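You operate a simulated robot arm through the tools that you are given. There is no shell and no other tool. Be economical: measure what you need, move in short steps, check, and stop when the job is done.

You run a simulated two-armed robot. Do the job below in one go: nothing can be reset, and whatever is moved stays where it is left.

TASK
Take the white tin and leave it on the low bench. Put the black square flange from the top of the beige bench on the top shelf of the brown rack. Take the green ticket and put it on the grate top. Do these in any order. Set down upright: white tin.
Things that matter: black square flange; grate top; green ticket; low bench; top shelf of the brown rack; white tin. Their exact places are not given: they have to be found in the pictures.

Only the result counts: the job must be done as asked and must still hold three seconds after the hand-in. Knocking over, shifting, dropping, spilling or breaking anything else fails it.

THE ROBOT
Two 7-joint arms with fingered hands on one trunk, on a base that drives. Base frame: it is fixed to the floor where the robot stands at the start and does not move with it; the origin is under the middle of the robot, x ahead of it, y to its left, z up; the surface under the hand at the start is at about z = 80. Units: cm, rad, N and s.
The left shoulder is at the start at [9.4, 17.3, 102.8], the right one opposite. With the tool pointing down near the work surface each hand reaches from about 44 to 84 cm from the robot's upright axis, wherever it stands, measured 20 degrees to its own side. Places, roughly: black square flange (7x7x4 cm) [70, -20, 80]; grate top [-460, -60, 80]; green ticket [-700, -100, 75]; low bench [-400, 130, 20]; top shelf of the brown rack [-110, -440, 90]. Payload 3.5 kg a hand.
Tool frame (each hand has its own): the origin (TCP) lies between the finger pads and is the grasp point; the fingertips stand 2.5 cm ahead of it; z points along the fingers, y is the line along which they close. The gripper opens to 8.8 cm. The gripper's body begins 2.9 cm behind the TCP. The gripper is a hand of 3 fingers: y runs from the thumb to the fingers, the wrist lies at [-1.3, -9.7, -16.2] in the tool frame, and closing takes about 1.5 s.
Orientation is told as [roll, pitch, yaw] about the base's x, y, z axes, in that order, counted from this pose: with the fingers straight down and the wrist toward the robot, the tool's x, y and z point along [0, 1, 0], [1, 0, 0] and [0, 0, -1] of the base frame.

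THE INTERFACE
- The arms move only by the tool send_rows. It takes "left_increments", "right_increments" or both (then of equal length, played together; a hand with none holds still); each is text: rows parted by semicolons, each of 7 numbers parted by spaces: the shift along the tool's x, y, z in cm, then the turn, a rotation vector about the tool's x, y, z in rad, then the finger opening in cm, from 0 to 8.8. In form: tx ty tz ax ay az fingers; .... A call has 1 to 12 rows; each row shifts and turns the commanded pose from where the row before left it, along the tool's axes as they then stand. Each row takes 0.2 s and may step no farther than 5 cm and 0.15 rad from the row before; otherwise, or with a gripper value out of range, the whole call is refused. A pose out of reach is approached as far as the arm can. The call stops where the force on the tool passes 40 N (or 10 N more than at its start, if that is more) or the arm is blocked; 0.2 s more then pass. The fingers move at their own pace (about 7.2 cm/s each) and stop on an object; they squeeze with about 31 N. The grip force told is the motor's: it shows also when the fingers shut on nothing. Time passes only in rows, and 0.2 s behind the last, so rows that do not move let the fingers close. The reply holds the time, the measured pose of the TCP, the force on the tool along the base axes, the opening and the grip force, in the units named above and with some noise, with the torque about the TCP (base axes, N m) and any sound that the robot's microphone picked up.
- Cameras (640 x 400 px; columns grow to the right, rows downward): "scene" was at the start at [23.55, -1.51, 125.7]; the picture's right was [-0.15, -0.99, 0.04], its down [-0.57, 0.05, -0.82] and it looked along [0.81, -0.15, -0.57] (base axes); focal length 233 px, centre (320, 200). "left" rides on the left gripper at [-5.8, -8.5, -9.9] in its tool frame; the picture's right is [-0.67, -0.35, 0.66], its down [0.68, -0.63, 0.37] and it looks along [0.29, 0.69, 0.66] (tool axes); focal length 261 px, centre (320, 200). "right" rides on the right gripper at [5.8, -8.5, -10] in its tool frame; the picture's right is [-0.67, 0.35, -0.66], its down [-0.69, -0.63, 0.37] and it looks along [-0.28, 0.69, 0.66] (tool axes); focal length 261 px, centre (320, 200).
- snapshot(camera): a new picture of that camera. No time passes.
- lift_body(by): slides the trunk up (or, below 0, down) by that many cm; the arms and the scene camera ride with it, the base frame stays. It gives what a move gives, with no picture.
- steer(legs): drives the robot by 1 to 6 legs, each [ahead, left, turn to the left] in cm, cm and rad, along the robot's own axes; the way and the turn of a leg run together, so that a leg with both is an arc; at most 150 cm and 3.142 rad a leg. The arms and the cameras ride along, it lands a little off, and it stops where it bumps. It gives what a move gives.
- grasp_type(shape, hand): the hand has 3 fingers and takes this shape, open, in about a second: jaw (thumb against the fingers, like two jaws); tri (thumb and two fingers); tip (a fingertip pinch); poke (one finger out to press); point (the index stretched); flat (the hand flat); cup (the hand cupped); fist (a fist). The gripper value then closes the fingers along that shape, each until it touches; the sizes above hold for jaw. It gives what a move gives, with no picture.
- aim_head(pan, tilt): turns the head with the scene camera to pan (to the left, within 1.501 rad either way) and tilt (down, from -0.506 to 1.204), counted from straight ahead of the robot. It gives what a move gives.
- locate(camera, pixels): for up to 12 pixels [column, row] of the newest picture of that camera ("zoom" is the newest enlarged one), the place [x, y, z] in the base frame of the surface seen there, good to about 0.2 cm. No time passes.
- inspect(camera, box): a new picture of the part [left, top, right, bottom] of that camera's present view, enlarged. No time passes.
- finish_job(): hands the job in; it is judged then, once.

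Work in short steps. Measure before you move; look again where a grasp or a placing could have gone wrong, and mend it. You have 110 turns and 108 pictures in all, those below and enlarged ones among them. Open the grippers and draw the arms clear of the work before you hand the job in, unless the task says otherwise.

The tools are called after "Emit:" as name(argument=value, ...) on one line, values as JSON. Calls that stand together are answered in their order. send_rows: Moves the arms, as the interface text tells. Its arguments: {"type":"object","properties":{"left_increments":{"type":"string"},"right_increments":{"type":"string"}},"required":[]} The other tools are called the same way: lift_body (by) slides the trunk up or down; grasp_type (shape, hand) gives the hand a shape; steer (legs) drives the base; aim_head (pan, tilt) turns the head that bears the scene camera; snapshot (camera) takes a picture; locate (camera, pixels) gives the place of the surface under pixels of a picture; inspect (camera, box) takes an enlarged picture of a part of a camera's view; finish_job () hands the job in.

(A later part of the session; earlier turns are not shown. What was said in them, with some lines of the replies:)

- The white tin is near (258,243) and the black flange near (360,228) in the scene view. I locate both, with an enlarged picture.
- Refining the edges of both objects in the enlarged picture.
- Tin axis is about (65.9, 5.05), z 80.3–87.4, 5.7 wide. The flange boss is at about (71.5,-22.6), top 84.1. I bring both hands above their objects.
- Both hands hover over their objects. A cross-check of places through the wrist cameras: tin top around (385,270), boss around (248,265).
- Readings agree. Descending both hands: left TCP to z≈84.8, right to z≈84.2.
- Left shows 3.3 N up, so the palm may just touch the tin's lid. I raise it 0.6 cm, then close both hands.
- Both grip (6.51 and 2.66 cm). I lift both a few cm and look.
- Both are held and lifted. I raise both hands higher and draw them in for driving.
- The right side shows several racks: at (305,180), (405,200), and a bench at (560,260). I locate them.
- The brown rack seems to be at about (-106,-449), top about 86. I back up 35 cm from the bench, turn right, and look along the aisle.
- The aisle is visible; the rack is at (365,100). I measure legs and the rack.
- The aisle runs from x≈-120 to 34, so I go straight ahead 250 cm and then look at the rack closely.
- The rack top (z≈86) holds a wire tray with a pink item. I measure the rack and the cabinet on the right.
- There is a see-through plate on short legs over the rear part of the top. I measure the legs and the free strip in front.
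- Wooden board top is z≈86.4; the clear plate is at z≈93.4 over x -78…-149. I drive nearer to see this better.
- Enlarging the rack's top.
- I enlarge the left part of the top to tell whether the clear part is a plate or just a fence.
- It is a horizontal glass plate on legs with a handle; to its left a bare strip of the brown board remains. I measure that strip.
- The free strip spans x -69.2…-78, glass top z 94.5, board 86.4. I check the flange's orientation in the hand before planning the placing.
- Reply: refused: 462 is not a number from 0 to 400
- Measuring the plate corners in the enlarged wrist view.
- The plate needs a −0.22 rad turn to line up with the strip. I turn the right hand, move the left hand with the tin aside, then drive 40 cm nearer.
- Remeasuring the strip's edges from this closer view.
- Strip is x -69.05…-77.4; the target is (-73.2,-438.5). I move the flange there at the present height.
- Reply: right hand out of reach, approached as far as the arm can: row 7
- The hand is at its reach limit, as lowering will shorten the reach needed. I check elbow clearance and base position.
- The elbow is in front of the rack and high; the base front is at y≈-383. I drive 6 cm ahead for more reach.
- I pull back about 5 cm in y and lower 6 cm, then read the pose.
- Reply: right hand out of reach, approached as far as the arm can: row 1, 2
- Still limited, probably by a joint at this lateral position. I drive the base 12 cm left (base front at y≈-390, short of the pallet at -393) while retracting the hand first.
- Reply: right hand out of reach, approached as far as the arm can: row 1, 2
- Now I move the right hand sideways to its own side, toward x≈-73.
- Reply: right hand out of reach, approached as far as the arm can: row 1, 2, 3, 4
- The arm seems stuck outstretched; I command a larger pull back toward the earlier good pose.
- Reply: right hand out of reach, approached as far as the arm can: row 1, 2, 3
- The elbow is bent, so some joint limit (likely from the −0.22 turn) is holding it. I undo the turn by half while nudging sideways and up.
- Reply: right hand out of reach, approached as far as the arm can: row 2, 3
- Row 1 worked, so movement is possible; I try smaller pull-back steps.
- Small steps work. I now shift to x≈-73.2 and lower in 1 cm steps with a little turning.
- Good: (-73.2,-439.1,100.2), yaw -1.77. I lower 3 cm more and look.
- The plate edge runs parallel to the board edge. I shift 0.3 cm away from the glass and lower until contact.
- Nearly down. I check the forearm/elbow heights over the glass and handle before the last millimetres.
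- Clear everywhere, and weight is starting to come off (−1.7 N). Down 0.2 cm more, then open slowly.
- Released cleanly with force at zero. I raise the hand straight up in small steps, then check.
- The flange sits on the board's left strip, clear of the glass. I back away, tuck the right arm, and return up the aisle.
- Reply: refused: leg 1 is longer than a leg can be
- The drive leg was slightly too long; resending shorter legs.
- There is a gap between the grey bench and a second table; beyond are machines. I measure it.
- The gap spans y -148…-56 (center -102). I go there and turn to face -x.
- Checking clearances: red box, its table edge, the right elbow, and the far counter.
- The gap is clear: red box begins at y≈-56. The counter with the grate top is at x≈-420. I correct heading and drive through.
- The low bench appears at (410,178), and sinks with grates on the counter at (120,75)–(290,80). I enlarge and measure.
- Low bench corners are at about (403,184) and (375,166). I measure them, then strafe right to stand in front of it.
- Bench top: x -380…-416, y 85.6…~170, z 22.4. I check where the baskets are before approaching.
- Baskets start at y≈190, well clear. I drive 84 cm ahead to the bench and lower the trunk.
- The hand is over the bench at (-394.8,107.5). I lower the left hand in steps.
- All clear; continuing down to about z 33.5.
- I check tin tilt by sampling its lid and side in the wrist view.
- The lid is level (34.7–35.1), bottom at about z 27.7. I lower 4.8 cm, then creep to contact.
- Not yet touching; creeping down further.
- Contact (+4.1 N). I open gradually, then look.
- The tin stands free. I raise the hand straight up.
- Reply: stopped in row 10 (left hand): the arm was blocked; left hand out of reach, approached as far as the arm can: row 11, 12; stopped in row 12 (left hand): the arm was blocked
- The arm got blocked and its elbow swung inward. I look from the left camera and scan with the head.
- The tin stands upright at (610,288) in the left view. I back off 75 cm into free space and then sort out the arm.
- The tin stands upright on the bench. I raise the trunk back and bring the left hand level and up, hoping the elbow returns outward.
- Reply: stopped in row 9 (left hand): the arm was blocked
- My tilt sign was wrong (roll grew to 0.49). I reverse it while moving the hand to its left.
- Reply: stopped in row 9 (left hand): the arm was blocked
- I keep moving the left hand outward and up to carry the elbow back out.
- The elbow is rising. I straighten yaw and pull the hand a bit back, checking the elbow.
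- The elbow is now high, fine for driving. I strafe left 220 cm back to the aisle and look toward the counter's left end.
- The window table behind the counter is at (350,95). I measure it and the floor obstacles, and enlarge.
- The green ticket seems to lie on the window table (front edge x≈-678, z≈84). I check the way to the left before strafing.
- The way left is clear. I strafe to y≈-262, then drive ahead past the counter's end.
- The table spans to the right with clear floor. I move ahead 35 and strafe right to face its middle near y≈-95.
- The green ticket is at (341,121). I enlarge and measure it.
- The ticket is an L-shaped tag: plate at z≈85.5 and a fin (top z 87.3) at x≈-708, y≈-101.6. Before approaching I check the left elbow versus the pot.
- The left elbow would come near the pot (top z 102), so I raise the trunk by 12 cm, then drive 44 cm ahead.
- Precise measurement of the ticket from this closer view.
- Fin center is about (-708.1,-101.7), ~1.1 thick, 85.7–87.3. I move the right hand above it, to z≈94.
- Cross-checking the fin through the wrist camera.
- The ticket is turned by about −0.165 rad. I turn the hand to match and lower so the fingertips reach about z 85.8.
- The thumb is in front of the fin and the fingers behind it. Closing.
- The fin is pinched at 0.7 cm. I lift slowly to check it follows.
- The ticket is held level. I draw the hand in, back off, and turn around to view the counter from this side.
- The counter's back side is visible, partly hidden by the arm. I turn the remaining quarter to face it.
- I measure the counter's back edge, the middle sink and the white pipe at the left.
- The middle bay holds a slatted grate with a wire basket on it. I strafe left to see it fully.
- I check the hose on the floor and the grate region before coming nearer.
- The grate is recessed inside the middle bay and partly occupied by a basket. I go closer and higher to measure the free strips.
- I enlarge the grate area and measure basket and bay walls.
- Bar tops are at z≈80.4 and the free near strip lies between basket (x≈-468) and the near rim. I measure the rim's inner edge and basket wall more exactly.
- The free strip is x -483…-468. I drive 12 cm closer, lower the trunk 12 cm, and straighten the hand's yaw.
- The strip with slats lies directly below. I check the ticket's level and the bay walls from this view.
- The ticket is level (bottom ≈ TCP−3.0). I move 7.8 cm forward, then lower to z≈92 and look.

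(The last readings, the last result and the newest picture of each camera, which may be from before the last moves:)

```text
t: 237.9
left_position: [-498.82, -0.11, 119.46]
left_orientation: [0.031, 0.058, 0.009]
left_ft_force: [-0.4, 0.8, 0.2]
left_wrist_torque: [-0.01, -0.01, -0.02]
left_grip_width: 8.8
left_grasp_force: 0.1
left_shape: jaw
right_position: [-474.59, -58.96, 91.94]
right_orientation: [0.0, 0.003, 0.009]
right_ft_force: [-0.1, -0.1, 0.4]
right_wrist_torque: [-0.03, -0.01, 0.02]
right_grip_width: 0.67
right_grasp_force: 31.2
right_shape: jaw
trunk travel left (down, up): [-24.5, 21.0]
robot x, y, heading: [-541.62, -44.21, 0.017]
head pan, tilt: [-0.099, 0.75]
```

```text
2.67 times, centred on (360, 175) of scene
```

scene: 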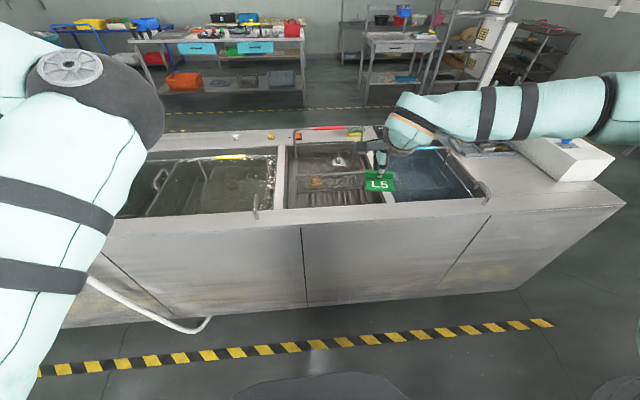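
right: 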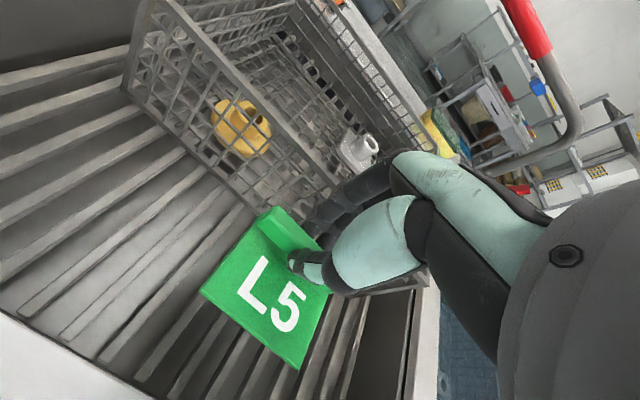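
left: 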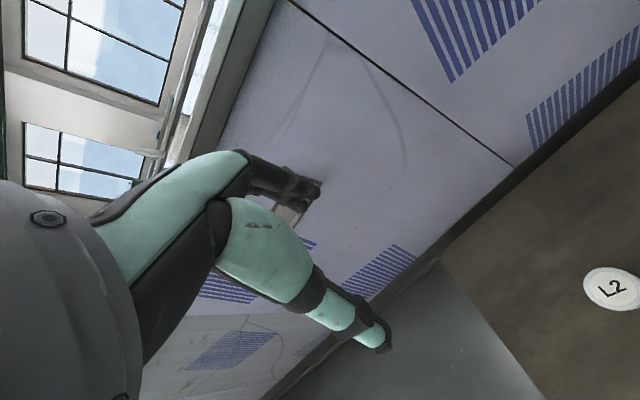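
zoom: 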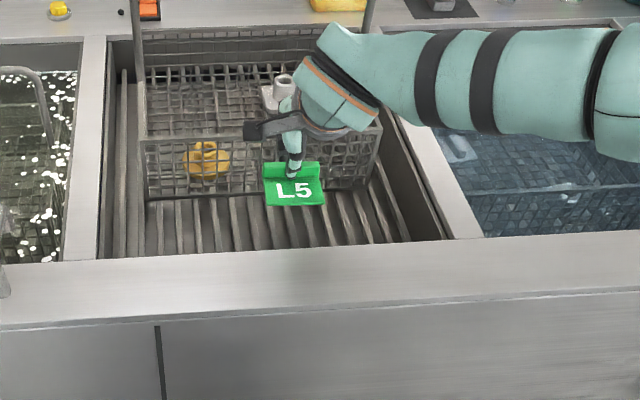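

Shifting back 1 cm for more knuckle clearance from the basket rim, and lowering to about z 84.2.

Emit:
send_rows(right_increments="0 -1 0 0 0 0 0;0 0 1.5 0 0 0 0;0 0 1.5 0 0 0 0;0 0 1.5 0 0 0 0;0 0 1.5 0 0 0 0;0 0 1 0 0 0 0;0 0 0.7 0 0 0 0;0 0 0 0 0 0 0")

Emit:
snapshot(camera="right")

```text
t: 239.7
left_position: [-498.9, -0.18, 119.39]
left_orientation: [0.031, 0.059, 0.009]
left_ft_force: [-0.2, -0.1, -0.2]
left_wrist_torque: [-0.01, -0.02, -0.01]
left_grip_width: 8.78
left_grasp_force: 0.0
left_shape: jaw
right_position: [-475.45, -59.03, 84.31]
right_orientation: [-0.001, 0.002, 0.008]
right_ft_force: [0.2, 0.8, -0.3]
right_wrist_torque: [0.0, 0.03, -0.02]
right_grip_width: 0.67
right_grasp_force: 31.3
right_shape: jaw
trunk travel left (down, up): [-24.5, 21.0]
robot x, y, heading: [-541.64, -44.48, 0.013]
head pan, tilt: [-0.099, 0.75]
```

```text
31 pictures are left
```

right: 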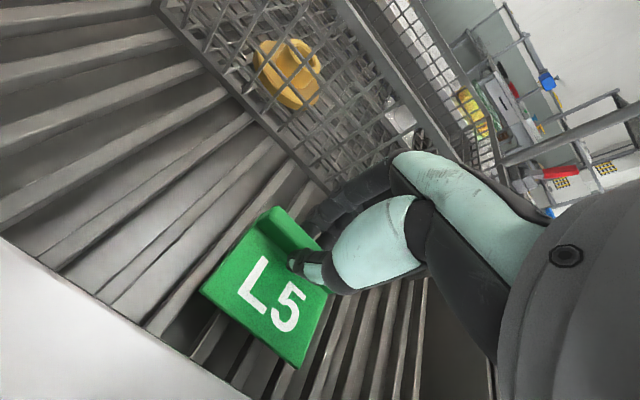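

Just above the bars. Creeping down to contact.

Emit:
send_rows(right_increments="0 0 0.25 0 0 0 0;0 0 0.25 0 0 0 0;0 0 0.2 0 0 0 0;0 0 0 0 0 0 0")

```text
t: 240.7
left_position: [-498.75, -0.17, 119.43]
left_orientation: [0.032, 0.058, 0.008]
left_ft_force: [0.6, 0.4, 0.1]
left_wrist_torque: [0.0, -0.01, 0.0]
left_grip_width: 8.77
left_grasp_force: 0.0
left_shape: jaw
right_position: [-475.56, -59.08, 83.65]
right_orientation: [0.0, 0.0, 0.008]
right_ft_force: [0.6, 0.5, -0.3]
right_wrist_torque: [-0.01, 0.0, -0.02]
right_grip_width: 0.65
right_grasp_force: 31.0
right_shape: jaw
trunk travel left (down, up): [-24.5, 21.0]
robot x, y, heading: [-541.09, -44.01, 0.014]
head pan, tilt: [-0.099, 0.75]
```

Emit:
send_rows(right_increments="0 0 0.2 0 0 0 0;0 0 0.2 0 0 0 0;0 0 0 0 0 0 0")

```text
t: 241.5
left_position: [-498.84, -0.09, 119.43]
left_orientation: [0.031, 0.057, 0.009]
left_ft_force: [0.2, 0.0, -0.1]
left_wrist_torque: [0.01, 0.0, -0.01]
left_grip_width: 8.81
left_grasp_force: 0.0
left_shape: jaw
right_position: [-475.61, -59.07, 83.15]
right_orientation: [0.0, 0.003, 0.009]
right_ft_force: [0.6, -0.4, 3.7]
right_wrist_torque: [-0.05, -0.02, -0.04]
right_grip_width: 0.69
right_grasp_force: 30.7
right_shape: jaw
trunk travel left (down, up): [-24.5, 21.0]
robot x, y, heading: [-541.8, -44.46, 0.013]
head pan, tilt: [-0.099, 0.75]
```

Contact (+3.7 N) at z 83.15. I open modestly and look.

Emit:
send_rows(right_increments="0 0 -0.1 0 0 0 0.8;0 0 0 0 0 0 1.2;0 0 0 0 0 0 1.8;0 0 0 0 0 0 2.4;0 0 0 0 0 0 2.8;0 0 0 0 0 0 2.8;0 0 0 0 0 0 2.8")

Emit:
snapshot(camera="right")

```text
t: 243.1
left_position: [-498.88, -0.08, 119.42]
left_orientation: [0.031, 0.059, 0.008]
left_ft_force: [0.1, 0.2, -0.1]
left_wrist_torque: [0.0, 0.01, -0.01]
left_grip_width: 8.8
left_grasp_force: 0.1
left_shape: jaw
right_position: [-475.7, -59.12, 83.36]
right_orientation: [0.0, 0.001, 0.009]
right_ft_force: [-0.7, -0.3, 0.2]
right_wrist_torque: [0.0, 0.0, 0.0]
right_grip_width: 2.74
right_grasp_force: 0.1
right_shape: jaw
trunk travel left (down, up): [-24.5, 21.0]
robot x, y, heading: [-541.45, -44.13, 0.011]
head pan, tilt: [-0.099, 0.75]
```

```text
30 pictures are left
```

right: 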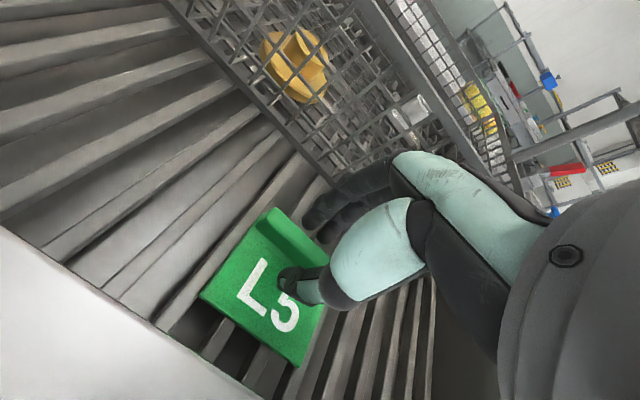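

Released. I raise the hand straight up in small steps.

Emit:
send_rows(right_increments="0 0 -0.4 0 0 0 2.8;0 0 -0.6 0 0 0 2.8;0 0 -1 0 0 0 2.8;0 0 -1.5 0 0 0 2.8;0 0 -2 0 0 0 2.8;0 0 -2 0 0 0 2.8;0 0 -2 0 0 0 2.8;0 0 -2 0 0 0 2.8;0 0 -2 0 0 0 2.8;0 0 -2 0 0 0 2.8;0 0 -2 0 0 0 2.8;0 0 0 0 0 0 2.8")

Emit:
snapshot(camera="right")

```text
t: 245.7
left_position: [-498.91, -0.11, 119.42]
left_orientation: [0.032, 0.06, 0.008]
left_ft_force: [-1.0, 0.7, 0.1]
left_wrist_torque: [-0.01, 0.0, 0.01]
left_grip_width: 8.79
left_grasp_force: 0.1
left_shape: jaw
right_position: [-475.48, -59.02, 100.65]
right_orientation: [0.001, 0.001, 0.008]
right_ft_force: [0.2, 0.3, 0.4]
right_wrist_torque: [-0.01, -0.01, 0.0]
right_grip_width: 2.74
right_grasp_force: 0.1
right_shape: jaw
trunk travel left (down, up): [-24.5, 21.0]
robot x, y, heading: [-541.81, -44.06, 0.012]
head pan, tilt: [-0.099, 0.75]
```

```text
29 pictures are left
```

right: 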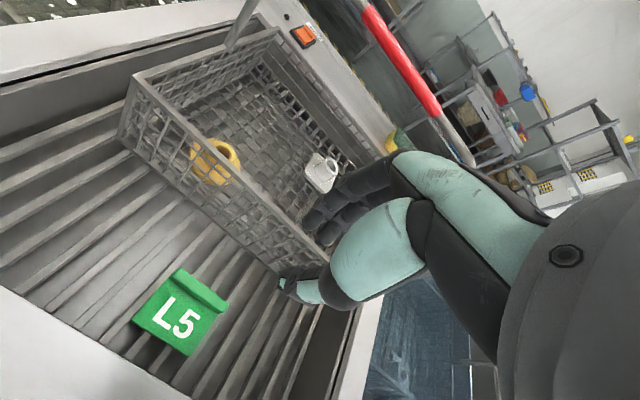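

The ticket lies on the bars. I raise the trunk so the hands clear everything, back off 45 cm, and take a final look.

Emit:
locate(camera="right", pixels=[[140, 318], [190, 350], [200, 290], [150, 300], [200, 320]])

Emit:
lift_body(by=12)

Emit:
steer(legs=[[-45, 0, 0]])

Emit:
send_rows(right_increments="0 -1 0 0 0 0 6;0 -1 0 0 0 0 8.8;0 0 0 0 0 0 8.8")

Emit:
aim_head(pan=-0.1, tilt=0.5)

Emit:
inspect(camera="scene", box=[240, 100, 440, 225])

```text
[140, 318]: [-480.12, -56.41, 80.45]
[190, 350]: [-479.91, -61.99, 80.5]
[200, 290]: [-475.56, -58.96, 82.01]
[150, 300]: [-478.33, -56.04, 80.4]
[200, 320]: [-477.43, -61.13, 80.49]
```

```text
t: 247.2
left_position: [-498.93, -0.26, 131.54]
left_orientation: [0.032, 0.06, 0.009]
left_ft_force: [0.0, 0.0, -0.9]
left_wrist_torque: [0.01, -0.01, 0.0]
left_grip_width: 8.77
left_grasp_force: 0.0
left_shape: jaw
right_position: [-475.59, -59.1, 112.77]
right_orientation: [-0.001, 0.002, 0.01]
right_ft_force: [-0.9, -0.9, 0.1]
right_wrist_torque: [0.01, 0.03, -0.01]
right_grip_width: 2.76
right_grasp_force: 0.1
right_shape: jaw
trunk travel left (down, up): [-36.5, 9.0]
robot x, y, heading: [-541.91, -44.48, 0.012]
head pan, tilt: [-0.099, 0.75]
```

```text
t: 249.9
left_position: [-543.97, -0.76, 131.4]
left_orientation: [0.032, 0.062, 0.011]
left_ft_force: [0.4, 0.1, 0.2]
left_wrist_torque: [0.0, 0.02, 0.02]
left_grip_width: 8.79
left_grasp_force: 0.1
left_shape: jaw
right_position: [-520.7, -59.56, 112.75]
right_orientation: [0.001, 0.004, 0.009]
right_ft_force: [0.2, 0.8, 0.2]
right_wrist_torque: [0.01, 0.02, -0.02]
right_grip_width: 2.76
right_grasp_force: 0.1
right_shape: jaw
trunk travel left (down, up): [-36.5, 9.0]
robot x, y, heading: [-587.28, -45.14, 0.015]
head pan, tilt: [-0.099, 0.75]
```

```text
t: 250.7
left_position: [-544.17, -0.72, 131.54]
left_orientation: [0.031, 0.06, 0.009]
left_ft_force: [0.6, -0.6, 0.4]
left_wrist_torque: [-0.01, -0.02, 0.0]
left_grip_width: 8.81
left_grasp_force: 0.1
left_shape: jaw
right_position: [-522.83, -59.61, 112.83]
right_orientation: [0.0, 0.002, 0.009]
right_ft_force: [1.0, 0.2, -0.6]
right_wrist_torque: [-0.01, -0.01, -0.02]
right_grip_width: 8.74
right_grasp_force: 0.0
right_shape: jaw
trunk travel left (down, up): [-36.5, 9.0]
robot x, y, heading: [-586.93, -44.65, 0.011]
head pan, tilt: [-0.099, 0.75]
```

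```text
t: 251.5
left_position: [-544.05, -0.78, 131.54]
left_orientation: [0.03, 0.058, 0.012]
left_ft_force: [-1.2, 0.4, 0.9]
left_wrist_torque: [0.01, 0.0, 0.01]
left_grip_width: 8.77
left_grasp_force: 0.1
left_shape: jaw
right_position: [-522.85, -59.63, 112.85]
right_orientation: [-0.001, 0.002, 0.009]
right_ft_force: [1.3, -0.8, -0.6]
right_wrist_torque: [0.06, 0.03, 0.01]
right_grip_width: 8.75
right_grasp_force: 0.0
right_shape: jaw
trunk travel left (down, up): [-36.5, 9.0]
robot x, y, heading: [-587.1, -44.96, 0.011]
head pan, tilt: [-0.099, 0.499]
```

```text
3.20 times, centred on (340, 162) of scene
```

zoom: 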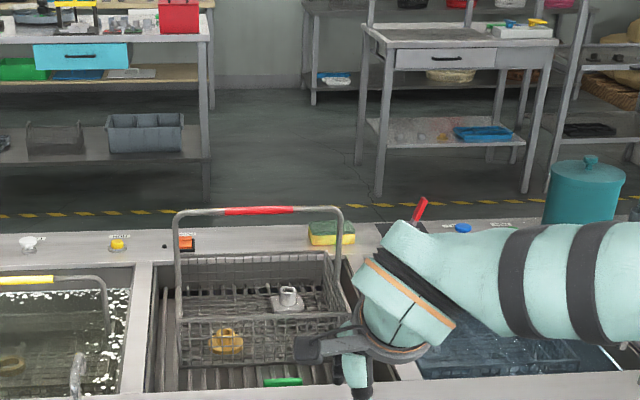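

The ticket lies level on the grate (z≈80.45). The tin was last seen upright on the low bench and the flange on the rack's top board. Both hands are open and clear, so I hand in.

Emit:
finish_job()

```text
The job is handed in.
```

I handed the job in with all three objects placed; the result of the judging was not shown.

- **White tin:** it stands upright on the low bench. When I raised the left hand afterwards the arm was briefly blocked, but the tin was still upright in the pictures.
- **Black square flange:** it sits on the brown board of the rack's top shelf, in the bare strip left of the glass plate. I took the brown board, not the raised glass plate, to be the shelf.
- **Green ticket:** it lies flat on the grate bars in the middle bay, in front of the wire basket.

Both grippers are open and the arms are clear of the work.
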